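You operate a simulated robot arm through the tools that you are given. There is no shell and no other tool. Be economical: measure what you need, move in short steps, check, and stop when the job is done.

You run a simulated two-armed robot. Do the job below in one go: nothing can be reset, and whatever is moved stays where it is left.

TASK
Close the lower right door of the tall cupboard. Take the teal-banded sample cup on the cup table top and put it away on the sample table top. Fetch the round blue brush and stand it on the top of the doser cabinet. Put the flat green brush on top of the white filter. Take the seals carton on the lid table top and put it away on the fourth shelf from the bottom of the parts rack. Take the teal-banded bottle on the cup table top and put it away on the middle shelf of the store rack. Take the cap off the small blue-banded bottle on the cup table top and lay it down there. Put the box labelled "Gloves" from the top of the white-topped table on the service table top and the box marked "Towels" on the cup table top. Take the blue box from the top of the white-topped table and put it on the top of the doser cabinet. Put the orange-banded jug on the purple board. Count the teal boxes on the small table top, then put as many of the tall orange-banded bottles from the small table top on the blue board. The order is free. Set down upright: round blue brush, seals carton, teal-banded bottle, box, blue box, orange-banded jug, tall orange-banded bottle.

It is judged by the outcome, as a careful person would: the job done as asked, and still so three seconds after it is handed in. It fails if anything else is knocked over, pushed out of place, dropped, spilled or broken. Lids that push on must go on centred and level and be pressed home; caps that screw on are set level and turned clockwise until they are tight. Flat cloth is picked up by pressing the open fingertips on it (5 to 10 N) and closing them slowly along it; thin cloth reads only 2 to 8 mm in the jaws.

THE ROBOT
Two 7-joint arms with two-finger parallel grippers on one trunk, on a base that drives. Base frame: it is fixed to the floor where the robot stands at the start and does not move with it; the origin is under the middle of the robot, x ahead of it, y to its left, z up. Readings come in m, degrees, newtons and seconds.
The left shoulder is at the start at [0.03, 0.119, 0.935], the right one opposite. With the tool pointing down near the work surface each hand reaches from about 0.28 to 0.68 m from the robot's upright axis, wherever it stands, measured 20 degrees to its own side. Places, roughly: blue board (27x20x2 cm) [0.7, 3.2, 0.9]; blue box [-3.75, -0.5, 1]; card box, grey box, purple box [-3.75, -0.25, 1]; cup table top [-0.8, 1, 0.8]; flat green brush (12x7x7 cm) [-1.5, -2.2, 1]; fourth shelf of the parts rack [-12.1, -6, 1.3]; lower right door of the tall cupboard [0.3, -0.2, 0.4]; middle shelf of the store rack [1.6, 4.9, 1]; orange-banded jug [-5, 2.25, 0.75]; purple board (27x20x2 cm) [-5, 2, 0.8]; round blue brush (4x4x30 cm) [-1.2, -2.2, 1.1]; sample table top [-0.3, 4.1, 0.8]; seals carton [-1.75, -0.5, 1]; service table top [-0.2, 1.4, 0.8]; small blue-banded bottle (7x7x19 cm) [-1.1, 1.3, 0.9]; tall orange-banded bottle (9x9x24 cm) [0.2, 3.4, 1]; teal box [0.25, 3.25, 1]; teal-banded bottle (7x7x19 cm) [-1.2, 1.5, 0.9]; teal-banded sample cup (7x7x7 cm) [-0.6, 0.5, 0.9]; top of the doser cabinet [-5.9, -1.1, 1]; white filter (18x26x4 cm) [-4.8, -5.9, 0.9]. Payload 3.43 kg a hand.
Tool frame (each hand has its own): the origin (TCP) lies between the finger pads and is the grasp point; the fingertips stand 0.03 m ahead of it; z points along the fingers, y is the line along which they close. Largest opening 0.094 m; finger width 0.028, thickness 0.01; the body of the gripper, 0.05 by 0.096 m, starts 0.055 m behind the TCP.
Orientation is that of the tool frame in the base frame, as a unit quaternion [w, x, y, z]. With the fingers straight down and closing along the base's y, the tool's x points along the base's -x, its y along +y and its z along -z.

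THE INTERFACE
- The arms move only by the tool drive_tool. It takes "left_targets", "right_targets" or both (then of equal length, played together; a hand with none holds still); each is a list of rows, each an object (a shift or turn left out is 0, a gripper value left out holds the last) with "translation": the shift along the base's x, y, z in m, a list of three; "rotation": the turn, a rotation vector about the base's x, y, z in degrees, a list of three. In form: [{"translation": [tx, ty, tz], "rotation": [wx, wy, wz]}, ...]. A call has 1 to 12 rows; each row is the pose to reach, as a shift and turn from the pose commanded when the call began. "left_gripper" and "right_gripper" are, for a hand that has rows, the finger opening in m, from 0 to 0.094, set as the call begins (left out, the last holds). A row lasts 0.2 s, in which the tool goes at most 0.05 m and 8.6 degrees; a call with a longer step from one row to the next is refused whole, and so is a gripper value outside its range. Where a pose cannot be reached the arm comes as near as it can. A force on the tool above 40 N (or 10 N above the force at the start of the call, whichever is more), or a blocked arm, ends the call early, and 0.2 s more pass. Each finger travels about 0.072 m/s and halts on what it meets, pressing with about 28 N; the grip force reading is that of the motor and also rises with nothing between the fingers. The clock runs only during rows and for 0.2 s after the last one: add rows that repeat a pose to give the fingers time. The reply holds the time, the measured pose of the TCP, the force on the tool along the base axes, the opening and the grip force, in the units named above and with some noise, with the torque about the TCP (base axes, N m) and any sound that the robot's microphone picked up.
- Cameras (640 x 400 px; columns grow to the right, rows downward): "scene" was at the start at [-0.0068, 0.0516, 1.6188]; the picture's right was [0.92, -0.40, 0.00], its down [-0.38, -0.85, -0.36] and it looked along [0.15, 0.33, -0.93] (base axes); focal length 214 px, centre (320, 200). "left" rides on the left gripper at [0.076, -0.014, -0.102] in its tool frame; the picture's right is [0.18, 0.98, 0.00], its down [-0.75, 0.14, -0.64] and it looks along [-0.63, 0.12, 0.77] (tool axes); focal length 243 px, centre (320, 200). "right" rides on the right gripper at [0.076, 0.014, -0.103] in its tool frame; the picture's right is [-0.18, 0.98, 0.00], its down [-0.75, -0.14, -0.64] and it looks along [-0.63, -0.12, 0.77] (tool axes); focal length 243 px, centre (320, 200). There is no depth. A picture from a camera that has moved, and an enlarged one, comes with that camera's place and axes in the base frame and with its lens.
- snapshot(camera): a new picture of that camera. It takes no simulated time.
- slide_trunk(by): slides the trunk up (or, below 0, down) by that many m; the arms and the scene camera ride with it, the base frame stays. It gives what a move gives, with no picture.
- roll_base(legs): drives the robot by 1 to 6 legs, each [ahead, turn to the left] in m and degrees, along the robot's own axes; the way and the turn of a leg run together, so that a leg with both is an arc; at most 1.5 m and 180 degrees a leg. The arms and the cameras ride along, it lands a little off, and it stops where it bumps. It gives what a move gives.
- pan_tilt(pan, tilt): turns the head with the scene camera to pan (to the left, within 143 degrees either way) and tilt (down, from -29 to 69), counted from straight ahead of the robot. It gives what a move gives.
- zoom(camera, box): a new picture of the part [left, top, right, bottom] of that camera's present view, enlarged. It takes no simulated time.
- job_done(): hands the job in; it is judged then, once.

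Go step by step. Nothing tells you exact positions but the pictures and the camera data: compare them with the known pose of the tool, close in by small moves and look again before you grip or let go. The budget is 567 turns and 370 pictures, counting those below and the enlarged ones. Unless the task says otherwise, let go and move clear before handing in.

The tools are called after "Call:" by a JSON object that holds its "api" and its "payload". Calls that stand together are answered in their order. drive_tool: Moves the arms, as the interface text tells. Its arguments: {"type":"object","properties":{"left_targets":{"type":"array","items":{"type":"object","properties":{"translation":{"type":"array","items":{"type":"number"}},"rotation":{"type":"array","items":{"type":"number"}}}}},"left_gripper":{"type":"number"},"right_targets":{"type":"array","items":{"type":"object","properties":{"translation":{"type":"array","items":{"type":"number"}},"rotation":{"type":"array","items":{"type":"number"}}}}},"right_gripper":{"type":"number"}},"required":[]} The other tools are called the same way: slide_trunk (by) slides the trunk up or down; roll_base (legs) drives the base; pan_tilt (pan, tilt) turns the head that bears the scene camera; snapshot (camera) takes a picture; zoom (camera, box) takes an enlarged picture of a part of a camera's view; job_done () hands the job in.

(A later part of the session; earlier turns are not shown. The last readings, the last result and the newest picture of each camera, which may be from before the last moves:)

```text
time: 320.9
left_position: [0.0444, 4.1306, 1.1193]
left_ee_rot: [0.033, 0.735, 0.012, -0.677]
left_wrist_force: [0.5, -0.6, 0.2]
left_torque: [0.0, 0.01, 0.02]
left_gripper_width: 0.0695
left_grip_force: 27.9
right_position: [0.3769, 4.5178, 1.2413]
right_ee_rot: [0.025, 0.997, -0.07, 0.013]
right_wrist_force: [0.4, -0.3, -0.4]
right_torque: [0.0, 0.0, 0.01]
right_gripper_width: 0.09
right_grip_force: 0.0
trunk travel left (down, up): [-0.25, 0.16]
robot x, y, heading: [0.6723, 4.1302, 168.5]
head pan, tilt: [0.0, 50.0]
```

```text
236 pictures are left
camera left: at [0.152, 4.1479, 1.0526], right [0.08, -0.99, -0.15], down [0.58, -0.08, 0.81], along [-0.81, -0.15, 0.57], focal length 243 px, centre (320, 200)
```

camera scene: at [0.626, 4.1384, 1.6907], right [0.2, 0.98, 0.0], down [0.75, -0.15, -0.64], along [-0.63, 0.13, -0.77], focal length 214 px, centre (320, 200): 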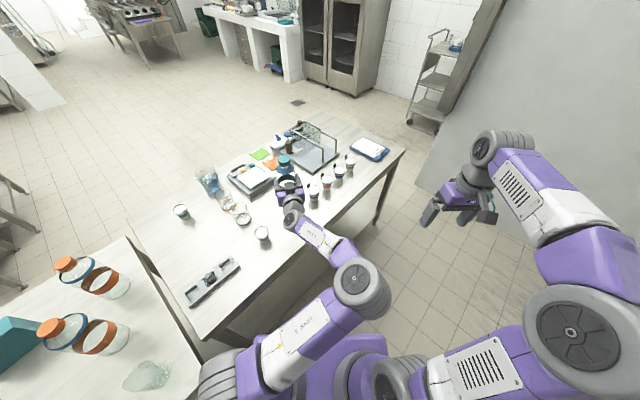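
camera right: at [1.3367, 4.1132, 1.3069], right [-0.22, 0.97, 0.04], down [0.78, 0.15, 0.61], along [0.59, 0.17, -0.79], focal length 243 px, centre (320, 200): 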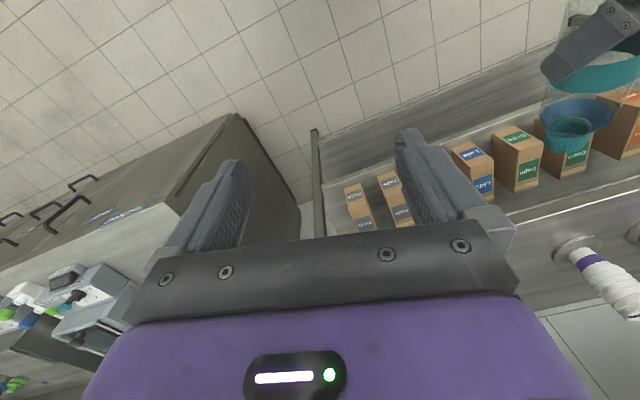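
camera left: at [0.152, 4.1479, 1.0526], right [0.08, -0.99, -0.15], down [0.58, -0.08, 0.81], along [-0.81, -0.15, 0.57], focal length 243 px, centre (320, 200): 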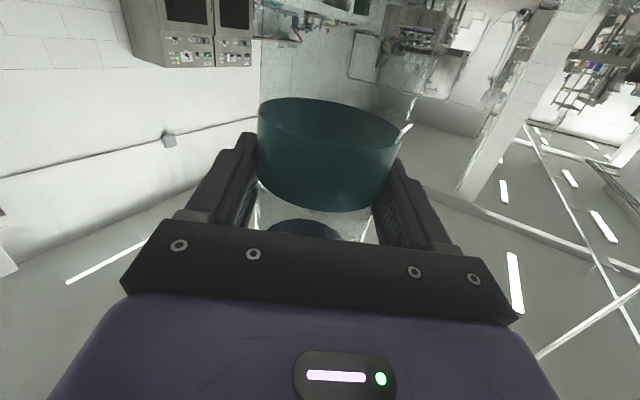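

The bottle is upright again. I retract it and return to the rack.

Call:
{"api": "drive_tool", "payload": {"left_targets": [{"translation": [0.04, 0, 0]}, {"translation": [0.08, 0, 0]}, {"translation": [0.11, 0, 0]}]}}

Call:
{"api": "roll_base", "payload": {"legs": [[0, -146], [0.33, 0]]}}

Call:
{"api": "pan_tilt", "payload": {"pan": 15, "tilt": 40}}

Call:
{"api": "snapshot", "payload": {"camera": "scene"}}

Call:
{"api": "snapshot", "payload": {"camera": "left"}}

```text
time: 321.7
left_position: [0.1546, 4.1316, 1.1174]
left_ee_rot: [0.034, 0.737, 0.013, -0.675]
left_wrist_force: [-0.7, 0.2, -0.1]
left_torque: [0.0, 0.01, -0.01]
left_gripper_width: 0.0693
left_grip_force: 28.1
right_position: [0.3799, 4.5176, 1.2417]
right_ee_rot: [0.025, 0.997, -0.069, 0.012]
right_wrist_force: [0.4, -0.7, 0.4]
right_torque: [-0.01, 0.02, -0.02]
right_gripper_width: 0.0901
right_grip_force: 0.1
trunk travel left (down, up): [-0.25, 0.16]
robot x, y, heading: [0.6733, 4.127, 168.5]
head pan, tilt: [0.0, 50.0]
```

```text
time: 329.9
left_position: [1.3991, 4.5627, 1.1166]
left_ee_rot: [0.632, -0.237, 0.698, 0.238]
left_wrist_force: [0.5, 0.4, -0.5]
left_torque: [-0.01, 0.0, 0.0]
left_gripper_width: 0.0669
left_grip_force: 27.9
right_position: [1.4413, 4.1182, 1.2403]
right_ee_rot: [-0.02, -0.239, 0.971, 0.019]
right_wrist_force: [0.3, -0.3, -0.5]
right_torque: [0.02, 0.0, 0.02]
right_gripper_width: 0.0897
right_grip_force: 0.0
trunk travel left (down, up): [-0.25, 0.16]
robot x, y, heading: [0.9728, 4.2648, 24.1]
head pan, tilt: [0.0, 50.0]
```

```text
time: 330.6
left_position: [1.399, 4.5629, 1.1166]
left_ee_rot: [0.632, -0.238, 0.698, 0.239]
left_wrist_force: [-0.7, 0.4, 0.6]
left_torque: [0.01, -0.02, -0.02]
left_gripper_width: 0.0666
left_grip_force: 27.9
right_position: [1.4411, 4.1179, 1.2423]
right_ee_rot: [-0.019, -0.24, 0.97, 0.02]
right_wrist_force: [-1.1, -0.2, 0.3]
right_torque: [0.01, 0.02, 0.01]
right_gripper_width: 0.0903
right_grip_force: 0.1
trunk travel left (down, up): [-0.25, 0.16]
robot x, y, heading: [0.9739, 4.2624, 24.1]
head pan, tilt: [15.0, 40.0]
```

```text
235 pictures are left
camera scene: at [1.0149, 4.3048, 1.7049], right [0.63, -0.78, 0.0], down [-0.5, -0.41, -0.77], along [0.59, 0.48, -0.64], focal length 214 px, centre (320, 200)
```

scene: 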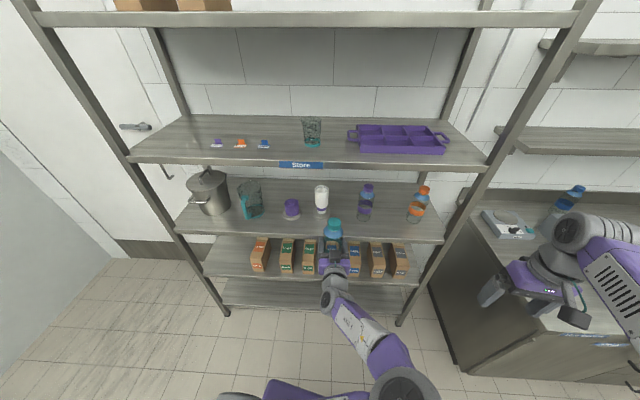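

```text
234 pictures are left
camera left: at [1.3229, 4.482, 1.0496], right [-0.64, 0.75, -0.15], down [-0.52, -0.28, 0.81], along [0.57, 0.6, 0.57], focal length 243 px, centre (320, 200)
```

left: 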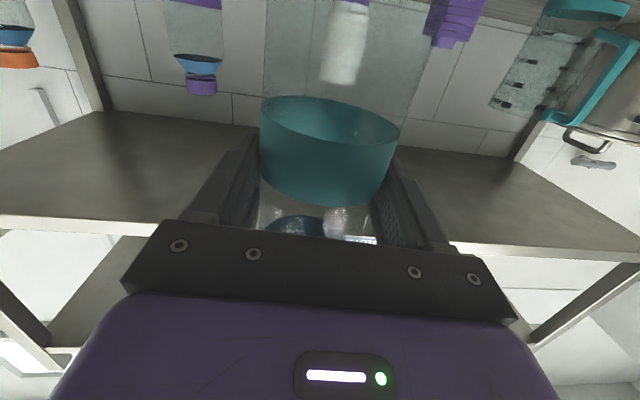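

Call:
{"api": "roll_base", "payload": {"legs": [[0.12, 0]]}}

Call:
{"api": "zoom", "payload": {"camera": "scene", "box": [220, 160, 460, 310]}}

Call:
{"api": "snapshot", "payload": {"camera": "left"}}

```text
time: 331.9
left_position: [1.5068, 4.612, 1.1173]
left_ee_rot: [0.632, -0.239, 0.697, 0.24]
left_wrist_force: [1.0, -0.4, -0.7]
left_torque: [0.0, 0.03, -0.04]
left_gripper_width: 0.0667
left_grip_force: 28.0
right_position: [1.5508, 4.1682, 1.2402]
right_ee_rot: [-0.021, -0.242, 0.97, 0.019]
right_wrist_force: [0.6, 0.3, 0.6]
right_torque: [-0.04, 0.02, 0.0]
right_gripper_width: 0.0899
right_grip_force: 0.1
trunk travel left (down, up): [-0.25, 0.16]
robot x, y, heading: [1.0833, 4.3093, 24.5]
head pan, tilt: [15.0, 40.0]
```

```text
2.67 times, centred on (340, 235) of scene
camera zoom: at [1.1241, 4.3543, 1.7049], right [0.63, -0.77, 0.0], down [-0.5, -0.41, -0.77], along [0.59, 0.49, -0.64], focal length 572 px, centre (267, 107)
```

zoom: 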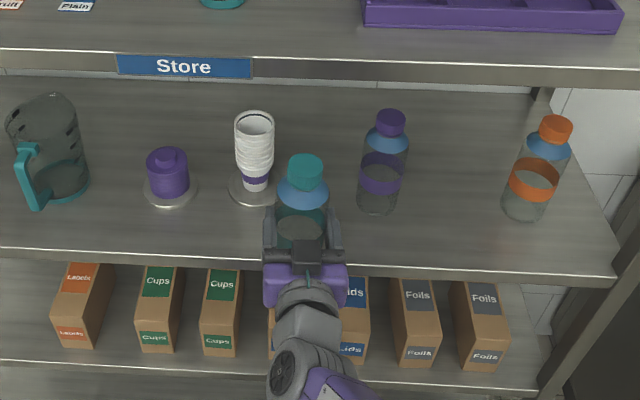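

```text
232 pictures are left
camera left: at [1.431, 4.5321, 1.0493], right [-0.64, 0.75, -0.15], down [-0.52, -0.28, 0.81], along [0.57, 0.6, 0.57], focal length 243 px, centre (320, 200)
```

left: 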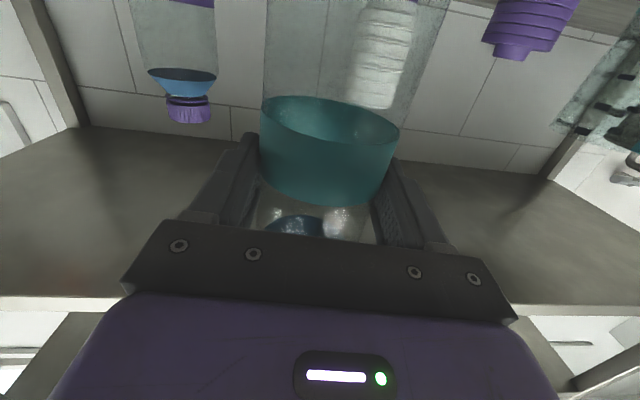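

Call:
{"api": "drive_tool", "payload": {"left_targets": [{"translation": [0.04, 0.017, 0]}, {"translation": [0.08, 0.033, 0]}, {"translation": [0.111, 0.046, 0]}, {"translation": [0.111, 0.046, -0.03]}, {"translation": [0.111, 0.046, -0.05]}]}}

Call:
{"api": "zoom", "payload": {"camera": "scene", "box": [240, 180, 400, 280]}}

Call:
{"api": "snapshot", "payload": {"camera": "left"}}

```text
time: 333.1
left_position: [1.6165, 4.6613, 1.067]
left_ee_rot: [0.632, -0.239, 0.697, 0.24]
left_wrist_force: [0.8, -0.5, 0.6]
left_torque: [0.03, 0.01, -0.01]
left_gripper_width: 0.0661
left_grip_force: 28.4
right_position: [1.5489, 4.169, 1.2418]
right_ee_rot: [-0.02, -0.242, 0.97, 0.019]
right_wrist_force: [0.2, 0.1, 0.2]
right_torque: [-0.02, -0.01, 0.01]
right_gripper_width: 0.0899
right_grip_force: 0.1
trunk travel left (down, up): [-0.25, 0.16]
robot x, y, heading: [1.0856, 4.3086, 24.2]
head pan, tilt: [15.0, 40.0]
```

```text
4.00 times, centred on (320, 230) of scene
camera zoom: at [1.1232, 4.354, 1.7049], right [0.63, -0.77, 0.0], down [-0.5, -0.41, -0.77], along [0.59, 0.49, -0.64], focal length 858 px, centre (320, 80)
```

zoom: 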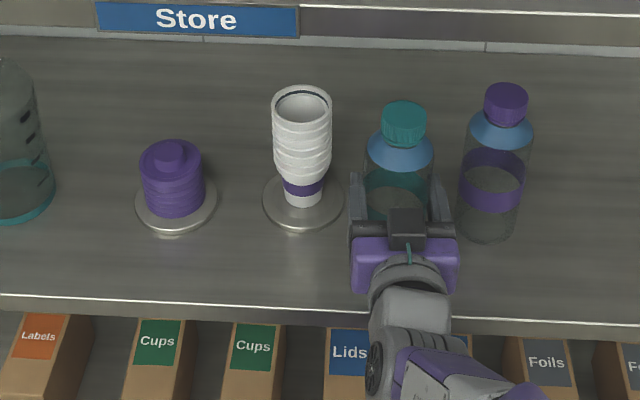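

```text
230 pictures are left
camera left: at [1.5411, 4.5807, 0.9996], right [-0.64, 0.75, -0.15], down [-0.52, -0.28, 0.81], along [0.57, 0.6, 0.57], focal length 243 px, centre (320, 200)
```

left: 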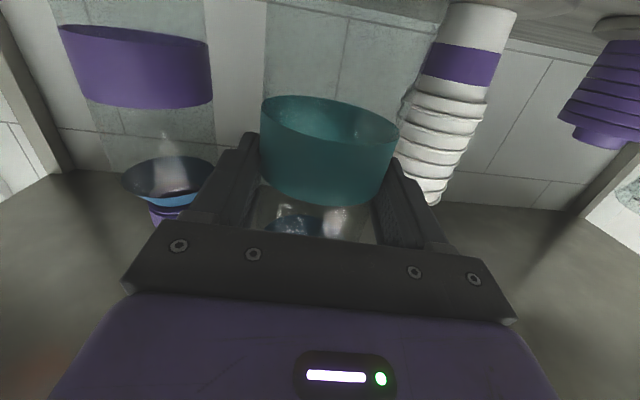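

Call:
{"api": "drive_tool", "payload": {"left_targets": [{"translation": [-0.009, 0.012, 0]}, {"translation": [-0.009, 0.012, -0.012]}, {"translation": [-0.009, 0.012, -0.018]}, {"translation": [-0.009, 0.012, -0.022]}]}}

```text
time: 334.1
left_position: [1.6068, 4.6711, 1.0504]
left_ee_rot: [0.636, -0.239, 0.693, 0.24]
left_wrist_force: [-1.8, 1.2, 19.2]
left_torque: [-0.06, -0.28, 0.01]
left_gripper_width: 0.0663
left_grip_force: 28.2
right_position: [1.5469, 4.167, 1.2416]
right_ee_rot: [-0.02, -0.242, 0.97, 0.02]
right_wrist_force: [0.4, -0.8, -0.5]
right_torque: [-0.01, 0.01, -0.01]
right_gripper_width: 0.0899
right_grip_force: 0.1
trunk travel left (down, up): [-0.25, 0.16]
robot x, y, heading: [1.0847, 4.3105, 24.1]
head pan, tilt: [15.0, 40.0]
```

Call:
{"api": "drive_tool", "payload": {"left_targets": [{"translation": [0, 0, 0.004]}, {"translation": [0, 0, 0.004]}]}}

Call:
{"api": "zoom", "payload": {"camera": "scene", "box": [290, 180, 390, 243]}}

```text
time: 334.7
left_position: [1.6077, 4.6704, 1.0493]
left_ee_rot: [0.632, -0.239, 0.697, 0.24]
left_wrist_force: [1.9, 4.1, 12.4]
left_torque: [0.25, -0.53, 0.14]
left_gripper_width: 0.066
left_grip_force: 28.4
right_position: [1.5479, 4.1688, 1.2416]
right_ee_rot: [-0.02, -0.242, 0.97, 0.019]
right_wrist_force: [-0.5, -0.2, 0.8]
right_torque: [0.0, -0.03, 0.02]
right_gripper_width: 0.0902
right_grip_force: 0.0
trunk travel left (down, up): [-0.25, 0.16]
robot x, y, heading: [1.083, 4.3131, 24.3]
head pan, tilt: [15.0, 40.0]
```

```text
6.35 times, centred on (340, 212) of scene
camera zoom: at [1.122, 4.3535, 1.705], right [0.63, -0.77, 0.0], down [-0.5, -0.41, -0.77], along [0.59, 0.49, -0.64], focal length 1362 px, centre (193, 127)
```

zoom: 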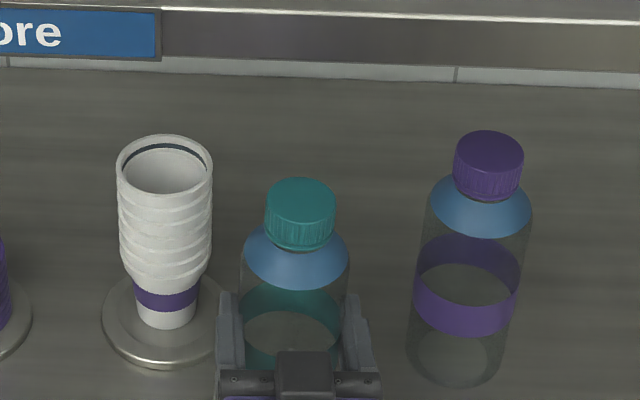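

Call:
{"api": "drive_tool", "payload": {"left_targets": [{"translation": [0, 0, 0.003]}, {"translation": [0, 0, 0.003]}]}}

```text
time: 335.3
left_position: [1.6065, 4.6696, 1.0494]
left_ee_rot: [0.631, -0.239, 0.698, 0.24]
left_wrist_force: [0.7, 0.2, 1.4]
left_torque: [0.0, -0.06, -0.01]
left_gripper_width: 0.0661
left_grip_force: 28.5
right_position: [1.549, 4.1682, 1.2407]
right_ee_rot: [-0.019, -0.242, 0.97, 0.02]
right_wrist_force: [0.3, -0.7, -0.2]
right_torque: [-0.03, -0.01, -0.01]
right_gripper_width: 0.0899
right_grip_force: 0.2
trunk travel left (down, up): [-0.25, 0.16]
robot x, y, heading: [1.0869, 4.3119, 24.2]
head pan, tilt: [15.0, 40.0]
```

Load is nearly zero, the base just touching. I open only a little and check that it stands.

Call:
{"api": "drive_tool", "payload": {"left_targets": [{"translation": [0, 0, 0]}, {"translation": [0, 0, 0]}], "left_gripper": 0.076}}

Call:
{"api": "zoom", "payload": {"camera": "scene", "box": [290, 180, 390, 243]}}

Call:
{"api": "snapshot", "payload": {"camera": "left"}}

```text
time: 335.9
left_position: [1.6088, 4.6698, 1.0523]
left_ee_rot: [0.632, -0.239, 0.697, 0.24]
left_wrist_force: [-0.1, 0.1, -0.4]
left_torque: [0.0, -0.04, 0.03]
left_gripper_width: 0.0757
left_grip_force: 0.2
right_position: [1.5498, 4.1678, 1.242]
right_ee_rot: [-0.019, -0.242, 0.97, 0.02]
right_wrist_force: [1.2, -0.3, 0.8]
right_torque: [0.0, -0.02, 0.02]
right_gripper_width: 0.0901
right_grip_force: 0.0
trunk travel left (down, up): [-0.25, 0.16]
robot x, y, heading: [1.081, 4.3096, 24.3]
head pan, tilt: [15.0, 40.0]
```

```text
6.35 times, centred on (340, 212) of scene
camera zoom: at [1.1231, 4.3538, 1.7049], right [0.63, -0.77, 0.0], down [-0.5, -0.41, -0.77], along [0.59, 0.49, -0.64], focal length 1362 px, centre (193, 127)
```

zoom: 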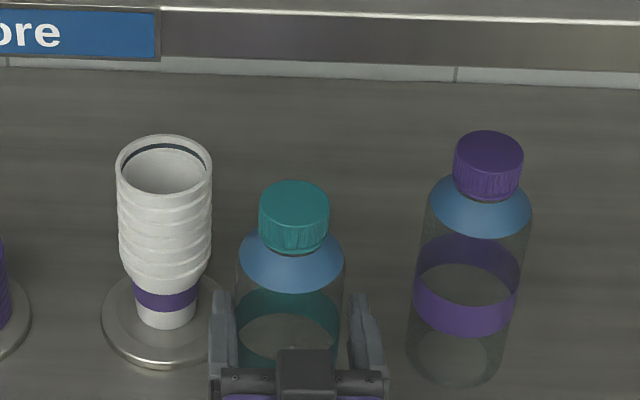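

```text
227 pictures are left
camera left: at [1.5322, 4.5902, 0.984], right [-0.64, 0.75, -0.15], down [-0.52, -0.28, 0.81], along [0.57, 0.6, 0.57], focal length 243 px, centre (320, 200)
```

left: 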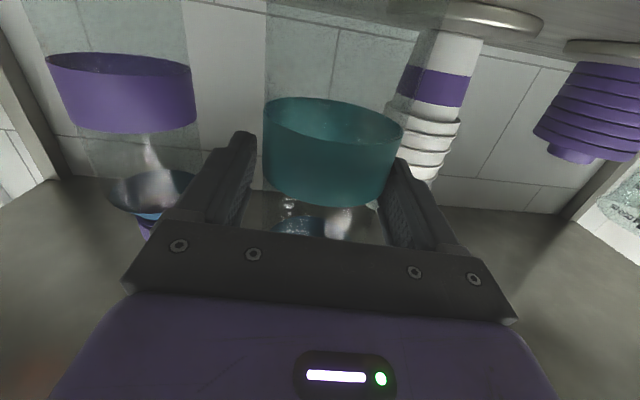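

Call:
{"api": "drive_tool", "payload": {"left_targets": [{"translation": [0, 0, 0]}, {"translation": [0, 0, 0]}], "left_gripper": 0.094}}

Call:
{"api": "zoom", "payload": {"camera": "scene", "box": [290, 180, 390, 243]}}

```text
time: 336.5
left_position: [1.6081, 4.6699, 1.0512]
left_ee_rot: [0.632, -0.239, 0.698, 0.24]
left_wrist_force: [0.1, 0.9, -0.2]
left_torque: [-0.01, -0.01, 0.0]
left_gripper_width: 0.094
left_grip_force: 0.0
right_position: [1.5487, 4.1681, 1.2408]
right_ee_rot: [-0.019, -0.241, 0.97, 0.02]
right_wrist_force: [0.7, -0.2, 0.2]
right_torque: [0.0, -0.03, 0.03]
right_gripper_width: 0.0901
right_grip_force: 0.1
trunk travel left (down, up): [-0.25, 0.16]
robot x, y, heading: [1.0817, 4.315, 24.4]
head pan, tilt: [15.0, 40.0]
```

```text
6.35 times, centred on (340, 212) of scene
camera zoom: at [1.123, 4.3538, 1.7049], right [0.63, -0.77, 0.0], down [-0.5, -0.41, -0.77], along [0.59, 0.49, -0.64], focal length 1362 px, centre (193, 127)
```

zoom: 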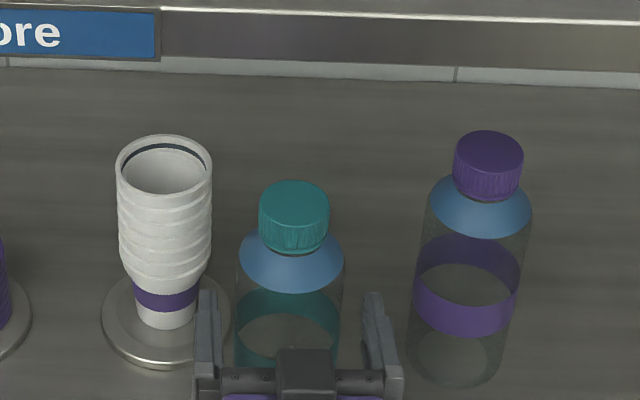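

It stands by itself. I withdraw straight back along the fingers.

Call:
{"api": "drive_tool", "payload": {"left_targets": [{"translation": [-0.015, -0.0124, 0]}, {"translation": [-0.03, -0.0247, 0]}, {"translation": [-0.05, -0.041, 0]}, {"translation": [-0.08, -0.066, 0]}, {"translation": [-0.11, -0.09, 0]}]}}

Call:
{"api": "zoom", "payload": {"camera": "scene", "box": [260, 170, 420, 270]}}

```text
time: 337.7
left_position: [1.4986, 4.5789, 1.0502]
left_ee_rot: [0.632, -0.239, 0.697, 0.24]
left_wrist_force: [-0.2, 0.3, -0.6]
left_torque: [-0.02, -0.01, 0.0]
left_gripper_width: 0.0939
left_grip_force: 0.1
right_position: [1.5486, 4.1678, 1.241]
right_ee_rot: [-0.019, -0.242, 0.97, 0.02]
right_wrist_force: [0.5, -0.4, 0.3]
right_torque: [-0.01, 0.02, 0.01]
right_gripper_width: 0.0901
right_grip_force: 0.0
trunk travel left (down, up): [-0.25, 0.16]
robot x, y, heading: [1.0855, 4.3124, 24.3]
head pan, tilt: [15.0, 40.0]
```

```text
4.00 times, centred on (340, 220) of scene
camera zoom: at [1.1224, 4.3533, 1.705], right [0.63, -0.77, 0.0], down [-0.5, -0.41, -0.77], along [0.59, 0.49, -0.64], focal length 858 px, centre (240, 120)
```

zoom: 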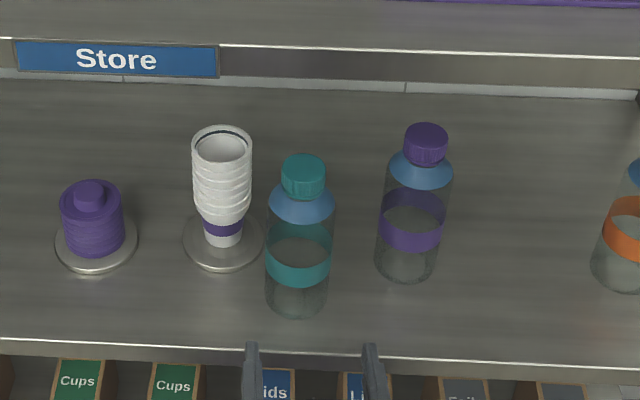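

The teal-banded bottle now stands upright on the middle shelf. Next the tall orange-banded bottles: I go to the back side of the small table (2 teal boxes counted, so 2 bottles).

Call:
{"api": "roll_base", "payload": {"legs": [[-0.2, 0]]}}

Call:
{"api": "slide_trunk", "payload": {"by": 0.1}}

Call:
{"api": "drive_tool", "payload": {"left_targets": [{"translation": [0, 0, 0.01], "rotation": [-5.1, 6.2, 0]}, {"translation": [0, 0, 0.02], "rotation": [-10.2, 12.4, 0]}, {"translation": [0, 0, 0.03], "rotation": [-15.3, 18.5, 0]}, {"translation": [-0.01, 0, 0.03], "rotation": [-20.4, 24.7, 0]}, {"translation": [-0.02, 0, 0.03], "rotation": [-25.4, 30.9, 0]}, {"translation": [-0.03, 0, 0.03], "rotation": [-30.5, 37, 0]}, {"translation": [-0.04, 0, 0.03], "rotation": [-35.6, 43.2, 0]}, {"translation": [-0.05, 0, 0.03], "rotation": [-40.7, 49.4, 0]}, {"translation": [-0.06, 0, 0.03], "rotation": [-45.8, 55.6, 0]}, {"translation": [-0.07, 0, 0.03], "rotation": [-50.9, 61.7, 0]}]}}

Call:
{"api": "roll_base", "payload": {"legs": [[0, -115], [0.4, 0], [0, -45]]}}

Call:
{"api": "pan_tilt", "payload": {"pan": 0, "tilt": 50}}

Call:
{"api": "snapshot", "payload": {"camera": "scene"}}

```text
time: 339.3
left_position: [1.316, 4.4993, 1.0491]
left_ee_rot: [0.632, -0.241, 0.696, 0.241]
left_wrist_force: [-0.4, 0.0, -0.1]
left_torque: [-0.02, 0.03, 0.0]
left_gripper_width: 0.0941
left_grip_force: 0.2
right_position: [1.3684, 4.0868, 1.2412]
right_ee_rot: [-0.019, -0.243, 0.97, 0.02]
right_wrist_force: [-1.0, 1.2, 0.0]
right_torque: [-0.02, -0.05, -0.01]
right_gripper_width: 0.09
right_grip_force: 0.0
trunk travel left (down, up): [-0.25, 0.16]
robot x, y, heading: [0.9006, 4.2301, 24.7]
head pan, tilt: [15.0, 40.0]
```

```text
time: 340.6
left_position: [1.3175, 4.4994, 1.1488]
left_ee_rot: [0.631, -0.24, 0.697, 0.241]
left_wrist_force: [-0.6, 0.5, 0.0]
left_torque: [0.01, 0.0, -0.03]
left_gripper_width: 0.0937
left_grip_force: 0.0
right_position: [1.3689, 4.0875, 1.3416]
right_ee_rot: [-0.021, -0.243, 0.97, 0.02]
right_wrist_force: [0.3, 0.6, -0.2]
right_torque: [0.02, 0.01, 0.02]
right_gripper_width: 0.09
right_grip_force: 0.0
trunk travel left (down, up): [-0.35, 0.06]
robot x, y, heading: [0.9032, 4.2307, 24.6]
head pan, tilt: [15.0, 40.0]
```

```text
time: 342.8
left_position: [1.2473, 4.4997, 1.1794]
left_ee_rot: [0.039, -0.322, 0.946, 0.018]
left_wrist_force: [-0.1, -0.2, 0.1]
left_torque: [-0.02, 0.01, -0.01]
left_gripper_width: 0.0937
left_grip_force: 0.0
right_position: [1.3698, 4.0874, 1.3407]
right_ee_rot: [-0.02, -0.243, 0.97, 0.019]
right_wrist_force: [0.2, 0.7, -0.2]
right_torque: [-0.03, 0.0, -0.01]
right_gripper_width: 0.0901
right_grip_force: 0.1
trunk travel left (down, up): [-0.35, 0.06]
robot x, y, heading: [0.904, 4.2295, 24.7]
head pan, tilt: [15.0, 40.0]
```

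```text
time: 352.1
left_position: [0.7055, 3.4512, 1.1799]
left_ee_rot: [0.027, 0.864, 0.502, -0.036]
left_wrist_force: [0.0, 0.6, -0.7]
left_torque: [-0.01, 0.0, 0.01]
left_gripper_width: 0.0942
left_grip_force: 0.1
right_position: [0.4325, 3.7844, 1.3415]
right_ee_rot: [0.015, 0.903, 0.429, 0.023]
right_wrist_force: [0.5, -0.6, 1.7]
right_torque: [-0.03, 0.01, -0.01]
right_gripper_width: 0.0901
right_grip_force: 0.1
trunk travel left (down, up): [-0.35, 0.06]
robot x, y, heading: [0.9175, 3.8352, -132.8]
head pan, tilt: [15.0, 40.0]
```

```text
time: 352.8
left_position: [0.704, 3.4515, 1.1792]
left_ee_rot: [0.027, 0.864, 0.502, -0.036]
left_wrist_force: [0.5, 0.2, -1.4]
left_torque: [0.01, -0.02, 0.03]
left_gripper_width: 0.0944
left_grip_force: 0.0
right_position: [0.4317, 3.784, 1.3407]
right_ee_rot: [0.014, 0.903, 0.429, 0.024]
right_wrist_force: [0.8, 0.6, -0.5]
right_torque: [0.0, 0.03, 0.01]
right_gripper_width: 0.0899
right_grip_force: 0.1
trunk travel left (down, up): [-0.35, 0.06]
robot x, y, heading: [0.9166, 3.8332, -132.8]
head pan, tilt: [0.0, 50.0]
```

```text
224 pictures are left
camera scene: at [0.8866, 3.7985, 1.7908], right [-0.73, 0.68, 0.0], down [0.52, 0.56, -0.64], along [-0.44, -0.47, -0.77], focal length 214 px, centre (320, 200)
```

scene: 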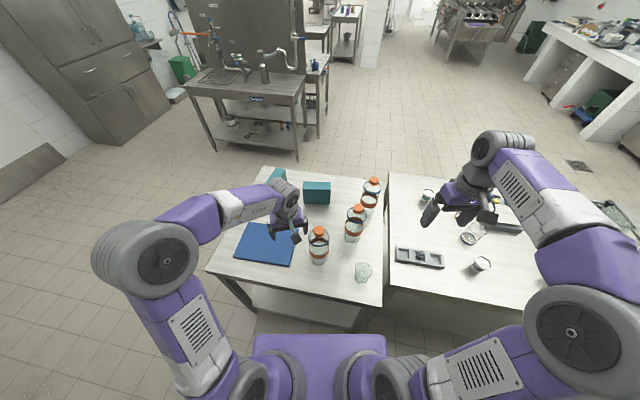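

Bottle A stands at [0.605,3.487], B at [0.403,3.517]; board centre [0.723,3.248]. Left hand moves above A's cap.

Call:
{"api": "drive_tool", "payload": {"left_targets": [{"translation": [-0.03, 0.01, 0.02], "rotation": [2.3, -1, 0]}, {"translation": [-0.065, 0.02, 0.02], "rotation": [4.7, -2, 0]}, {"translation": [-0.099, 0.036, 0.02], "rotation": [4.7, -2, 0]}], "left_gripper": 0.08}}

Call:
{"api": "snapshot", "payload": {"camera": "left"}}

Call:
{"api": "zoom", "payload": {"camera": "scene", "box": [220, 150, 420, 275]}}

```text
time: 353.6
left_position: [0.6028, 3.4878, 1.1995]
left_ee_rot: [0.0, 0.864, 0.503, 0.0]
left_wrist_force: [-0.2, 0.1, 0.7]
left_torque: [-0.01, 0.01, 0.01]
left_gripper_width: 0.0802
left_grip_force: 0.0
right_position: [0.4321, 3.7835, 1.3407]
right_ee_rot: [0.015, 0.903, 0.43, 0.023]
right_wrist_force: [0.3, -0.1, 0.2]
right_torque: [-0.02, 0.01, -0.03]
right_gripper_width: 0.0899
right_grip_force: 0.1
trunk travel left (down, up): [-0.35, 0.06]
robot x, y, heading: [0.9178, 3.8357, -133.0]
head pan, tilt: [0.0, 50.0]
```

```text
223 pictures are left
camera left: at [0.6288, 3.5588, 1.3011], right [0.95, -0.33, 0.0], down [-0.25, -0.72, 0.64], along [-0.21, -0.61, -0.77], focal length 243 px, centre (320, 200)
```

left: 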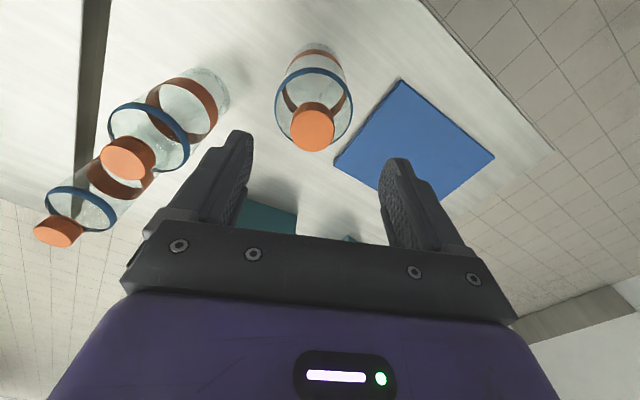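

```text
3.20 times, centred on (320, 212) of scene
camera zoom: at [0.8852, 3.7992, 1.7907], right [-0.73, 0.68, 0.0], down [0.52, 0.56, -0.64], along [-0.44, -0.47, -0.77], focal length 686 px, centre (320, 160)
```

zoom: 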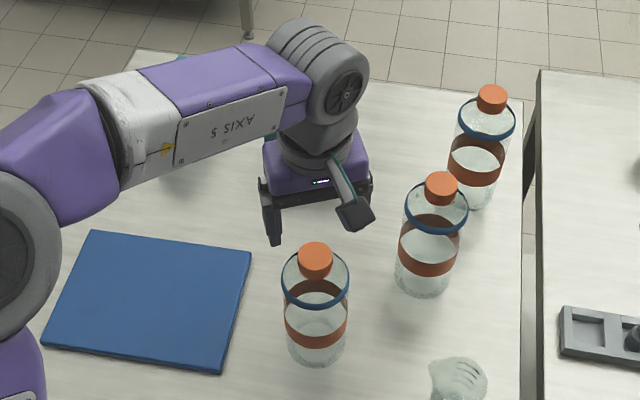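

Call:
{"api": "drive_tool", "payload": {"left_targets": [{"translation": [-0.0108, -0.0128, -0.03]}, {"translation": [-0.0108, -0.0128, -0.07]}, {"translation": [-0.0108, -0.0128, -0.1075]}], "left_gripper": 0.07}}

Call:
{"api": "snapshot", "payload": {"camera": "left"}}

```text
time: 354.4
left_position: [0.5938, 3.4739, 1.0905]
left_ee_rot: [0.0, 0.864, 0.503, 0.0]
left_wrist_force: [-0.4, -0.8, 0.7]
left_torque: [0.02, -0.03, 0.01]
left_gripper_width: 0.07
left_grip_force: 0.0
right_position: [0.4327, 3.7817, 1.3408]
right_ee_rot: [0.015, 0.903, 0.429, 0.023]
right_wrist_force: [0.3, 0.0, 0.3]
right_torque: [-0.02, -0.02, 0.01]
right_gripper_width: 0.0899
right_grip_force: 0.0
trunk travel left (down, up): [-0.35, 0.06]
robot x, y, heading: [0.9175, 3.8322, -132.6]
head pan, tilt: [0.0, 50.0]
```

```text
221 pictures are left
camera left: at [0.6202, 3.5464, 1.1938], right [0.95, -0.33, 0.0], down [-0.25, -0.73, 0.64], along [-0.21, -0.61, -0.77], focal length 243 px, centre (320, 200)
```

left: 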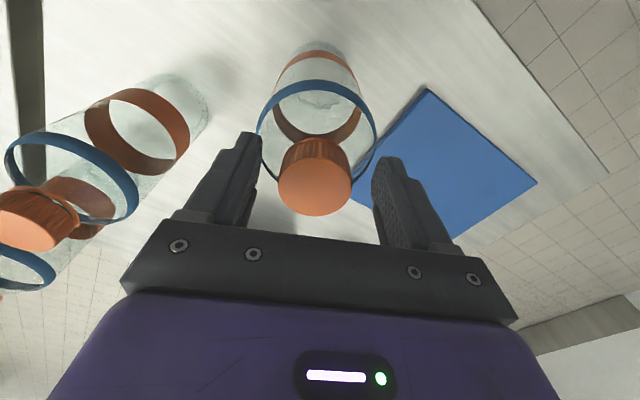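

Call:
{"api": "drive_tool", "payload": {"left_targets": [{"translation": [0, 0, 0]}, {"translation": [0, 0, 0]}, {"translation": [0, 0, 0]}, {"translation": [0, 0, 0]}], "left_gripper": 0.02}}

Call:
{"api": "drive_tool", "payload": {"left_targets": [{"translation": [0, 0, 0.015]}, {"translation": [0, 0, 0.04]}, {"translation": [0, 0, 0.06]}]}}

Call:
{"api": "zoom", "payload": {"camera": "scene", "box": [220, 150, 420, 275]}}

```text
time: 355.4
left_position: [0.5949, 3.4744, 1.0928]
left_ee_rot: [0.0, 0.864, 0.503, 0.0]
left_wrist_force: [0.1, -0.3, -0.6]
left_torque: [0.07, 0.0, 0.01]
left_gripper_width: 0.0402
left_grip_force: 27.5
right_position: [0.4333, 3.7835, 1.3417]
right_ee_rot: [0.015, 0.903, 0.429, 0.024]
right_wrist_force: [0.0, -0.7, 0.5]
right_torque: [-0.02, 0.02, -0.01]
right_gripper_width: 0.0901
right_grip_force: 0.2
trunk travel left (down, up): [-0.35, 0.06]
robot x, y, heading: [0.9181, 3.8324, -132.8]
head pan, tilt: [0.0, 50.0]
```

```text
time: 356.2
left_position: [0.5948, 3.475, 1.1543]
left_ee_rot: [0.0, 0.865, 0.502, 0.002]
left_wrist_force: [0.1, -0.4, -0.5]
left_torque: [0.0, 0.01, 0.02]
left_gripper_width: 0.0403
left_grip_force: 27.5
right_position: [0.4334, 3.7838, 1.342]
right_ee_rot: [0.016, 0.903, 0.429, 0.022]
right_wrist_force: [0.5, 0.1, 0.1]
right_torque: [0.0, -0.02, 0.01]
right_gripper_width: 0.0901
right_grip_force: 0.1
trunk travel left (down, up): [-0.35, 0.06]
robot x, y, heading: [0.9181, 3.8309, -133.0]
head pan, tilt: [0.0, 50.0]
```

```text
3.20 times, centred on (320, 212) of scene
camera zoom: at [0.8867, 3.7986, 1.7907], right [-0.73, 0.68, 0.0], down [0.52, 0.56, -0.64], along [-0.44, -0.47, -0.77], focal length 686 px, centre (320, 160)
```

zoom: 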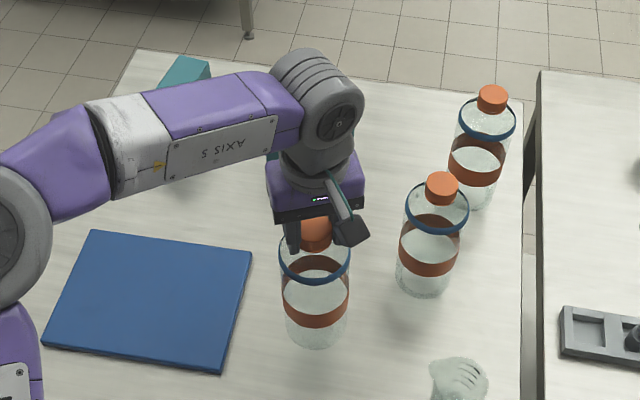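

Bottle A hangs from the cap. I carry it over the board to [0.788,3.222].

Call:
{"api": "drive_tool", "payload": {"left_targets": [{"translation": [0.02, -0.03, 0]}, {"translation": [0.045, -0.065, 0.005]}, {"translation": [0.073, -0.1, 0.005]}, {"translation": [0.1, -0.135, 0.005]}, {"translation": [0.127, -0.17, 0.005]}, {"translation": [0.155, -0.205, 0.005]}, {"translation": [0.178, -0.234, 0.005]}, {"translation": [0.193, -0.253, 0.005]}]}}

Call:
{"api": "zoom", "payload": {"camera": "scene", "box": [190, 170, 390, 295]}}

Call:
{"api": "snapshot", "payload": {"camera": "left"}}

```text
time: 358.0
left_position: [0.7867, 3.2208, 1.1573]
left_ee_rot: [0.001, 0.865, 0.503, 0.0]
left_wrist_force: [-0.2, -0.5, -0.6]
left_torque: [0.02, -0.04, -0.03]
left_gripper_width: 0.0406
left_grip_force: 28.3
right_position: [0.4328, 3.7827, 1.3406]
right_ee_rot: [0.015, 0.903, 0.429, 0.023]
right_wrist_force: [-0.7, 0.1, -1.0]
right_torque: [0.01, -0.01, -0.02]
right_gripper_width: 0.0898
right_grip_force: 0.1
trunk travel left (down, up): [-0.35, 0.06]
robot x, y, heading: [0.9189, 3.8326, -132.8]
head pan, tilt: [0.0, 50.0]
```

```text
3.20 times, centred on (290, 232) of scene
camera zoom: at [0.8869, 3.798, 1.7907], right [-0.73, 0.68, 0.0], down [0.52, 0.56, -0.64], along [-0.44, -0.47, -0.77], focal length 686 px, centre (416, 96)
```

zoom: 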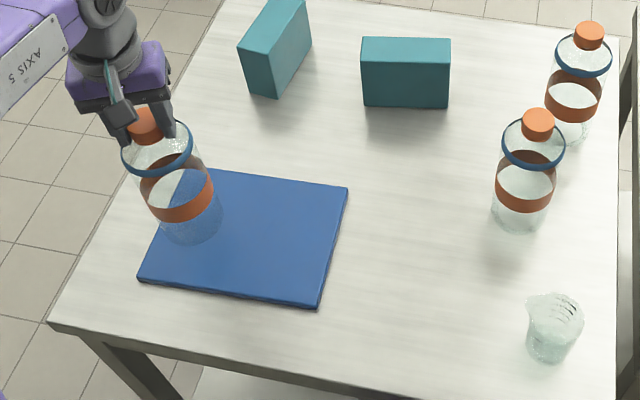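

```text
218 pictures are left
camera left: at [0.8129, 3.2925, 1.2608], right [0.95, -0.33, 0.0], down [-0.25, -0.72, 0.64], along [-0.21, -0.61, -0.77], focal length 243 px, centre (320, 200)
```

left: 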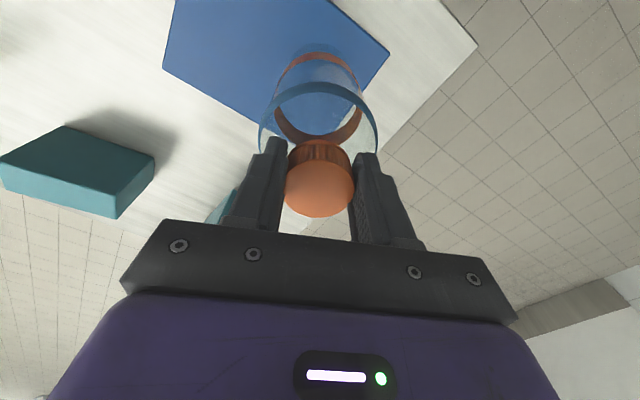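

Call:
{"api": "drive_tool", "payload": {"left_targets": [{"translation": [-0.002, 0.002, -0.02]}, {"translation": [-0.002, 0.002, -0.035]}, {"translation": [-0.002, 0.002, -0.042]}, {"translation": [-0.002, 0.002, -0.047]}]}}

```text
time: 359.0
left_position: [0.784, 3.2227, 1.1096]
left_ee_rot: [0.0, 0.864, 0.503, 0.001]
left_wrist_force: [-0.8, -0.1, -1.6]
left_torque: [0.0, -0.01, 0.01]
left_gripper_width: 0.0403
left_grip_force: 27.8
right_position: [0.4311, 3.7838, 1.3409]
right_ee_rot: [0.015, 0.903, 0.429, 0.024]
right_wrist_force: [0.8, -0.8, 0.9]
right_torque: [0.02, -0.04, -0.01]
right_gripper_width: 0.0898
right_grip_force: 0.0
trunk travel left (down, up): [-0.35, 0.06]
robot x, y, heading: [0.9165, 3.8331, -132.8]
head pan, tilt: [0.0, 50.0]
```

Call:
{"api": "drive_tool", "payload": {"left_targets": [{"translation": [0, 0, -0.003]}, {"translation": [0, 0, -0.006]}]}}

```text
time: 359.6
left_position: [0.7856, 3.2242, 1.1067]
left_ee_rot: [0.001, 0.864, 0.503, -0.003]
left_wrist_force: [-0.1, 0.2, 15.8]
left_torque: [0.1, -0.18, 0.06]
left_gripper_width: 0.0401
left_grip_force: 27.6
right_position: [0.4338, 3.7852, 1.3419]
right_ee_rot: [0.016, 0.903, 0.429, 0.022]
right_wrist_force: [-0.1, -0.6, -1.1]
right_torque: [-0.01, -0.01, -0.02]
right_gripper_width: 0.0903
right_grip_force: 0.1
trunk travel left (down, up): [-0.35, 0.06]
robot x, y, heading: [0.9188, 3.8349, -132.6]
head pan, tilt: [0.0, 50.0]
```

Contact (16 N). I ease off 4 mm, open a little and check.

Call:
{"api": "drive_tool", "payload": {"left_targets": [{"translation": [0, 0, 0.004]}, {"translation": [0, 0, 0.004]}]}}

Call:
{"api": "drive_tool", "payload": {"left_targets": [{"translation": [0, 0, 0]}, {"translation": [0, 0, 0]}, {"translation": [0, 0, 0]}, {"translation": [0, 0, 0.03]}, {"translation": [0, 0, 0.07]}, {"translation": [0, 0, 0.11]}], "left_gripper": 0.065}}

Call:
{"api": "zoom", "payload": {"camera": "scene", "box": [190, 170, 390, 295]}}

```text
time: 360.2
left_position: [0.785, 3.2236, 1.1064]
left_ee_rot: [0.0, 0.865, 0.502, 0.001]
left_wrist_force: [-0.9, 0.3, 3.4]
left_torque: [-0.08, 0.13, 0.0]
left_gripper_width: 0.0399
left_grip_force: 28.4
right_position: [0.4332, 3.7845, 1.3416]
right_ee_rot: [0.016, 0.903, 0.429, 0.022]
right_wrist_force: [0.5, -0.1, -0.2]
right_torque: [-0.03, 0.01, -0.01]
right_gripper_width: 0.0899
right_grip_force: 0.1
trunk travel left (down, up): [-0.35, 0.06]
robot x, y, heading: [0.9169, 3.8319, -132.8]
head pan, tilt: [0.0, 50.0]
```

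```text
time: 361.6
left_position: [0.7846, 3.2279, 1.2171]
left_ee_rot: [0.0, 0.865, 0.502, 0.0]
left_wrist_force: [0.4, 0.7, 0.8]
left_torque: [-0.01, -0.01, 0.0]
left_gripper_width: 0.0648
left_grip_force: 0.1
right_position: [0.4317, 3.7841, 1.3419]
right_ee_rot: [0.015, 0.903, 0.429, 0.023]
right_wrist_force: [0.0, 1.1, 0.3]
right_torque: [-0.03, 0.0, 0.0]
right_gripper_width: 0.0901
right_grip_force: 0.1
trunk travel left (down, up): [-0.35, 0.06]
robot x, y, heading: [0.9156, 3.836, -133.0]
head pan, tilt: [0.0, 50.0]
```

```text
3.20 times, centred on (290, 232) of scene
camera zoom: at [0.8864, 3.7995, 1.7908], right [-0.73, 0.68, 0.0], down [0.52, 0.56, -0.64], along [-0.44, -0.47, -0.77], focal length 686 px, centre (416, 96)
```

zoom: 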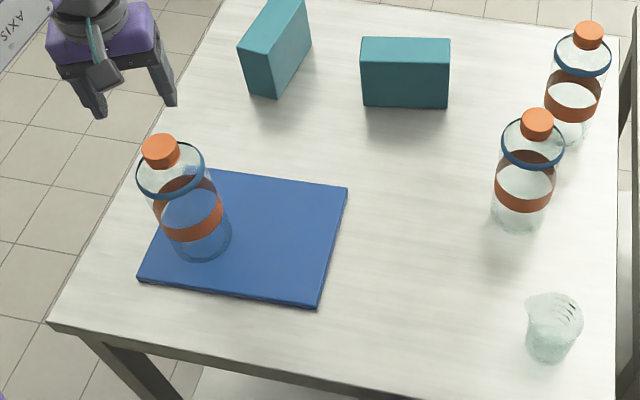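

Bottle A stands on the board. I turn a little right to bring bottle B into the left hand's range.

Call:
{"api": "roll_base", "payload": {"legs": [[0, -17]]}}

Call:
{"api": "snapshot", "payload": {"camera": "scene"}}

```text
time: 363.0
left_position: [0.6142, 3.2909, 1.2162]
left_ee_rot: [0.0, 0.929, 0.37, 0.0]
left_wrist_force: [0.0, 0.1, 0.9]
left_torque: [-0.04, 0.0, -0.02]
left_gripper_width: 0.0649
left_grip_force: 0.1
right_position: [0.4397, 3.9278, 1.3408]
right_ee_rot: [0.019, 0.956, 0.292, 0.022]
right_wrist_force: [-0.4, -0.3, 0.0]
right_torque: [-0.02, -0.01, 0.0]
right_gripper_width: 0.09
right_grip_force: 0.1
trunk travel left (down, up): [-0.35, 0.06]
robot x, y, heading: [0.9163, 3.8299, -149.7]
head pan, tilt: [0.0, 50.0]
```

```text
216 pictures are left
camera scene: at [0.8777, 3.8095, 1.7907], right [-0.51, 0.86, 0.0], down [0.66, 0.39, -0.64], along [-0.55, -0.32, -0.77], focal length 214 px, centre (320, 200)
```

scene: 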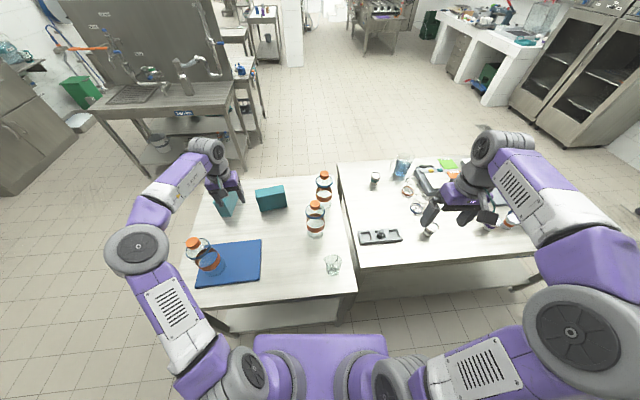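

Call:
{"api": "drive_tool", "payload": {"left_targets": [{"translation": [-0.034, 0.036, 0]}, {"translation": [-0.068, 0.072, 0]}, {"translation": [-0.102, 0.108, 0]}, {"translation": [-0.136, 0.144, 0]}, {"translation": [-0.17, 0.18, 0]}, {"translation": [-0.2, 0.214, -0.01]}, {"translation": [-0.209, 0.223, -0.02]}], "left_gripper": 0.07}}

Call:
{"api": "snapshot", "payload": {"camera": "left"}}

```text
time: 364.6
left_position: [0.4038, 3.514, 1.1944]
left_ee_rot: [0.0, 0.929, 0.371, 0.0]
left_wrist_force: [-0.3, -0.9, -0.2]
left_torque: [-0.01, 0.01, -0.01]
left_gripper_width: 0.0702
left_grip_force: 0.2
right_position: [0.4384, 3.927, 1.341]
right_ee_rot: [0.017, 0.956, 0.293, 0.02]
right_wrist_force: [0.5, -0.5, 0.0]
right_torque: [0.0, 0.01, -0.03]
right_gripper_width: 0.0901
right_grip_force: 0.0
trunk travel left (down, up): [-0.35, 0.06]
robot x, y, heading: [0.9175, 3.8365, -149.9]
head pan, tilt: [0.0, 50.0]
```

```text
215 pictures are left
camera left: at [0.4496, 3.5757, 1.2968], right [0.81, -0.59, 0.0], down [-0.45, -0.62, 0.64], along [-0.38, -0.52, -0.77], focal length 243 px, centre (320, 200)
```

left: 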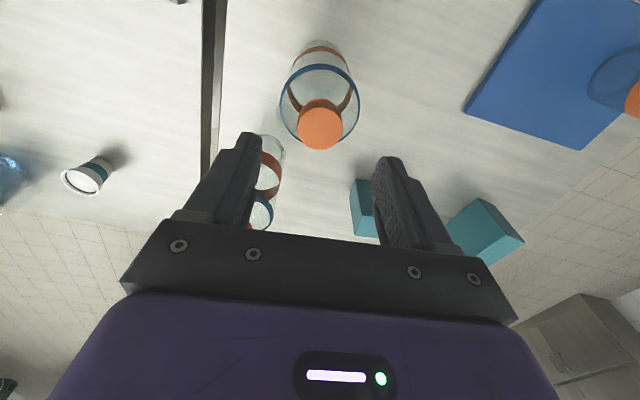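

Call:
{"api": "drive_tool", "payload": {"left_targets": [{"translation": [-0.0065, -0.009, -0.03]}, {"translation": [-0.0065, -0.009, -0.07]}, {"translation": [-0.0065, -0.009, -0.1035]}]}}

Call:
{"api": "snapshot", "payload": {"camera": "left"}}

```text
time: 365.4
left_position: [0.3942, 3.5066, 1.0893]
left_ee_rot: [0.0, 0.929, 0.37, 0.0]
left_wrist_force: [0.4, -0.4, 0.4]
left_torque: [-0.03, -0.01, 0.02]
left_gripper_width: 0.0702
left_grip_force: 0.1
right_position: [0.4387, 3.9269, 1.3414]
right_ee_rot: [0.018, 0.956, 0.292, 0.021]
right_wrist_force: [-0.2, 0.3, 0.6]
right_torque: [-0.04, 0.01, 0.01]
right_gripper_width: 0.0901
right_grip_force: 0.1
trunk travel left (down, up): [-0.35, 0.06]
robot x, y, heading: [0.9152, 3.8314, -149.7]
head pan, tilt: [0.0, 50.0]
```

```text
214 pictures are left
camera left: at [0.4406, 3.5678, 1.1922], right [0.81, -0.59, 0.0], down [-0.45, -0.62, 0.64], along [-0.38, -0.52, -0.77], focal length 243 px, centre (320, 200)
```

left: 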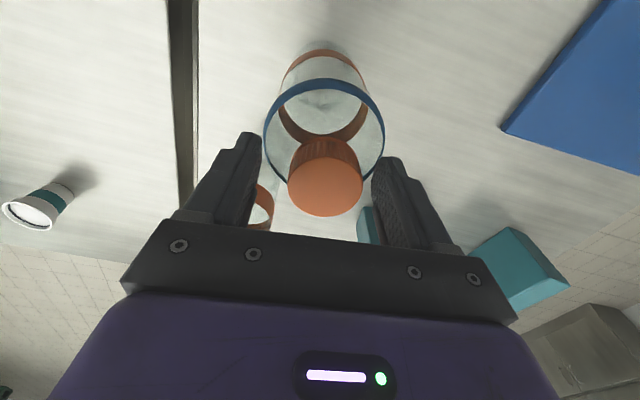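

Call:
{"api": "drive_tool", "payload": {"left_targets": [{"translation": [0.005, -0.004, 0]}, {"translation": [0.005, -0.004, 0]}, {"translation": [0.005, -0.004, 0]}, {"translation": [0.005, -0.004, 0]}, {"translation": [0.005, -0.004, 0.015]}, {"translation": [0.005, -0.004, 0.045]}, {"translation": [0.005, -0.004, 0.07]}], "left_gripper": 0.02}}

Call:
{"api": "drive_tool", "payload": {"left_targets": [{"translation": [0.033, -0.02, 0]}, {"translation": [0.067, -0.045, 0]}, {"translation": [0.1, -0.07, 0]}, {"translation": [0.133, -0.095, 0]}, {"translation": [0.167, -0.12, 0]}, {"translation": [0.2, -0.15, 0]}, {"translation": [0.23, -0.165, 0]}]}}

Call:
{"api": "snapshot", "payload": {"camera": "scene"}}

```text
time: 367.0
left_position: [0.4017, 3.5001, 1.1622]
left_ee_rot: [0.001, 0.929, 0.37, 0.0]
left_wrist_force: [0.8, -0.6, 0.0]
left_torque: [-0.01, 0.0, -0.01]
left_gripper_width: 0.0412
left_grip_force: 28.1
right_position: [0.4386, 3.9263, 1.341]
right_ee_rot: [0.018, 0.956, 0.293, 0.019]
right_wrist_force: [0.2, -0.5, 0.3]
right_torque: [-0.01, -0.01, -0.01]
right_gripper_width: 0.0901
right_grip_force: 0.1
trunk travel left (down, up): [-0.35, 0.06]
robot x, y, heading: [0.9189, 3.8333, -149.7]
head pan, tilt: [0.0, 50.0]
```

```text
time: 368.6
left_position: [0.6382, 3.334, 1.1638]
left_ee_rot: [0.0, 0.929, 0.37, 0.0]
left_wrist_force: [-0.4, 0.4, -1.4]
left_torque: [0.0, -0.02, -0.02]
left_gripper_width: 0.0414
left_grip_force: 28.4
right_position: [0.4396, 3.928, 1.3407]
right_ee_rot: [0.02, 0.956, 0.292, 0.02]
right_wrist_force: [0.1, 0.7, -0.5]
right_torque: [0.0, 0.02, 0.02]
right_gripper_width: 0.0899
right_grip_force: 0.2
trunk travel left (down, up): [-0.35, 0.06]
robot x, y, heading: [0.9187, 3.8322, -149.5]
head pan, tilt: [0.0, 50.0]
```

```text
213 pictures are left
camera scene: at [0.8792, 3.8095, 1.7908], right [-0.51, 0.86, 0.0], down [0.66, 0.39, -0.64], along [-0.56, -0.32, -0.77], focal length 214 px, centre (320, 200)
```

scene: 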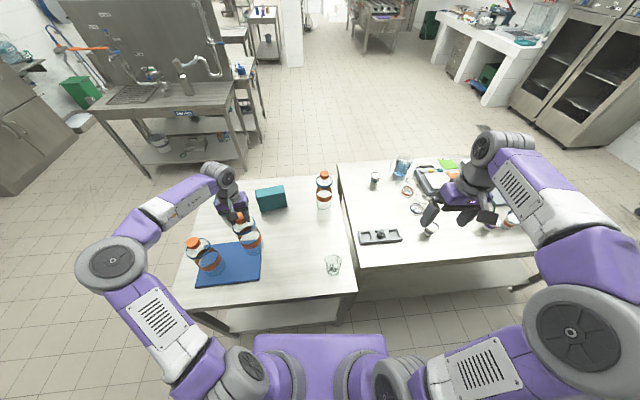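

Call:
{"api": "drive_tool", "payload": {"left_targets": [{"translation": [0.03, -0.008, 0]}, {"translation": [0.059, -0.015, 0]}, {"translation": [0.059, -0.015, -0.03]}, {"translation": [0.059, -0.015, -0.045]}]}}

Call:
{"api": "zoom", "payload": {"camera": "scene", "box": [160, 180, 320, 280]}}

Call:
{"api": "snapshot", "payload": {"camera": "left"}}

```text
time: 369.6
left_position: [0.6943, 3.3199, 1.1182]
left_ee_rot: [0.001, 0.929, 0.369, -0.001]
left_wrist_force: [0.2, -0.1, -0.7]
left_torque: [-0.02, 0.01, 0.02]
left_gripper_width: 0.0412
left_grip_force: 28.0
right_position: [0.4398, 3.9268, 1.3422]
right_ee_rot: [0.018, 0.956, 0.292, 0.02]
right_wrist_force: [0.1, 1.1, 0.4]
right_torque: [0.02, 0.03, 0.02]
right_gripper_width: 0.0901
right_grip_force: 0.0
trunk travel left (down, up): [-0.35, 0.06]
robot x, y, heading: [0.9187, 3.8331, -150.0]
head pan, tilt: [0.0, 50.0]
```

```text
4.00 times, centred on (240, 230) of scene
camera zoom: at [0.8785, 3.8093, 1.7908], right [-0.51, 0.86, 0.0], down [0.66, 0.39, -0.64], along [-0.56, -0.32, -0.77], focal length 858 px, centre (640, 80)
```

zoom: 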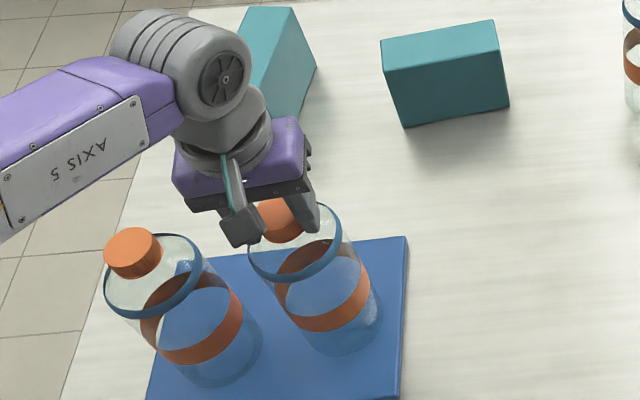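

```text
211 pictures are left
camera left: at [0.7401, 3.381, 1.2219], right [0.81, -0.59, 0.0], down [-0.45, -0.62, 0.64], along [-0.38, -0.52, -0.77], focal length 243 px, centre (320, 200)
```

left: 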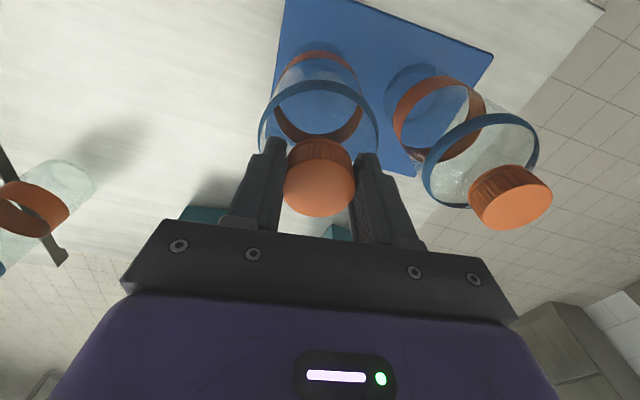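

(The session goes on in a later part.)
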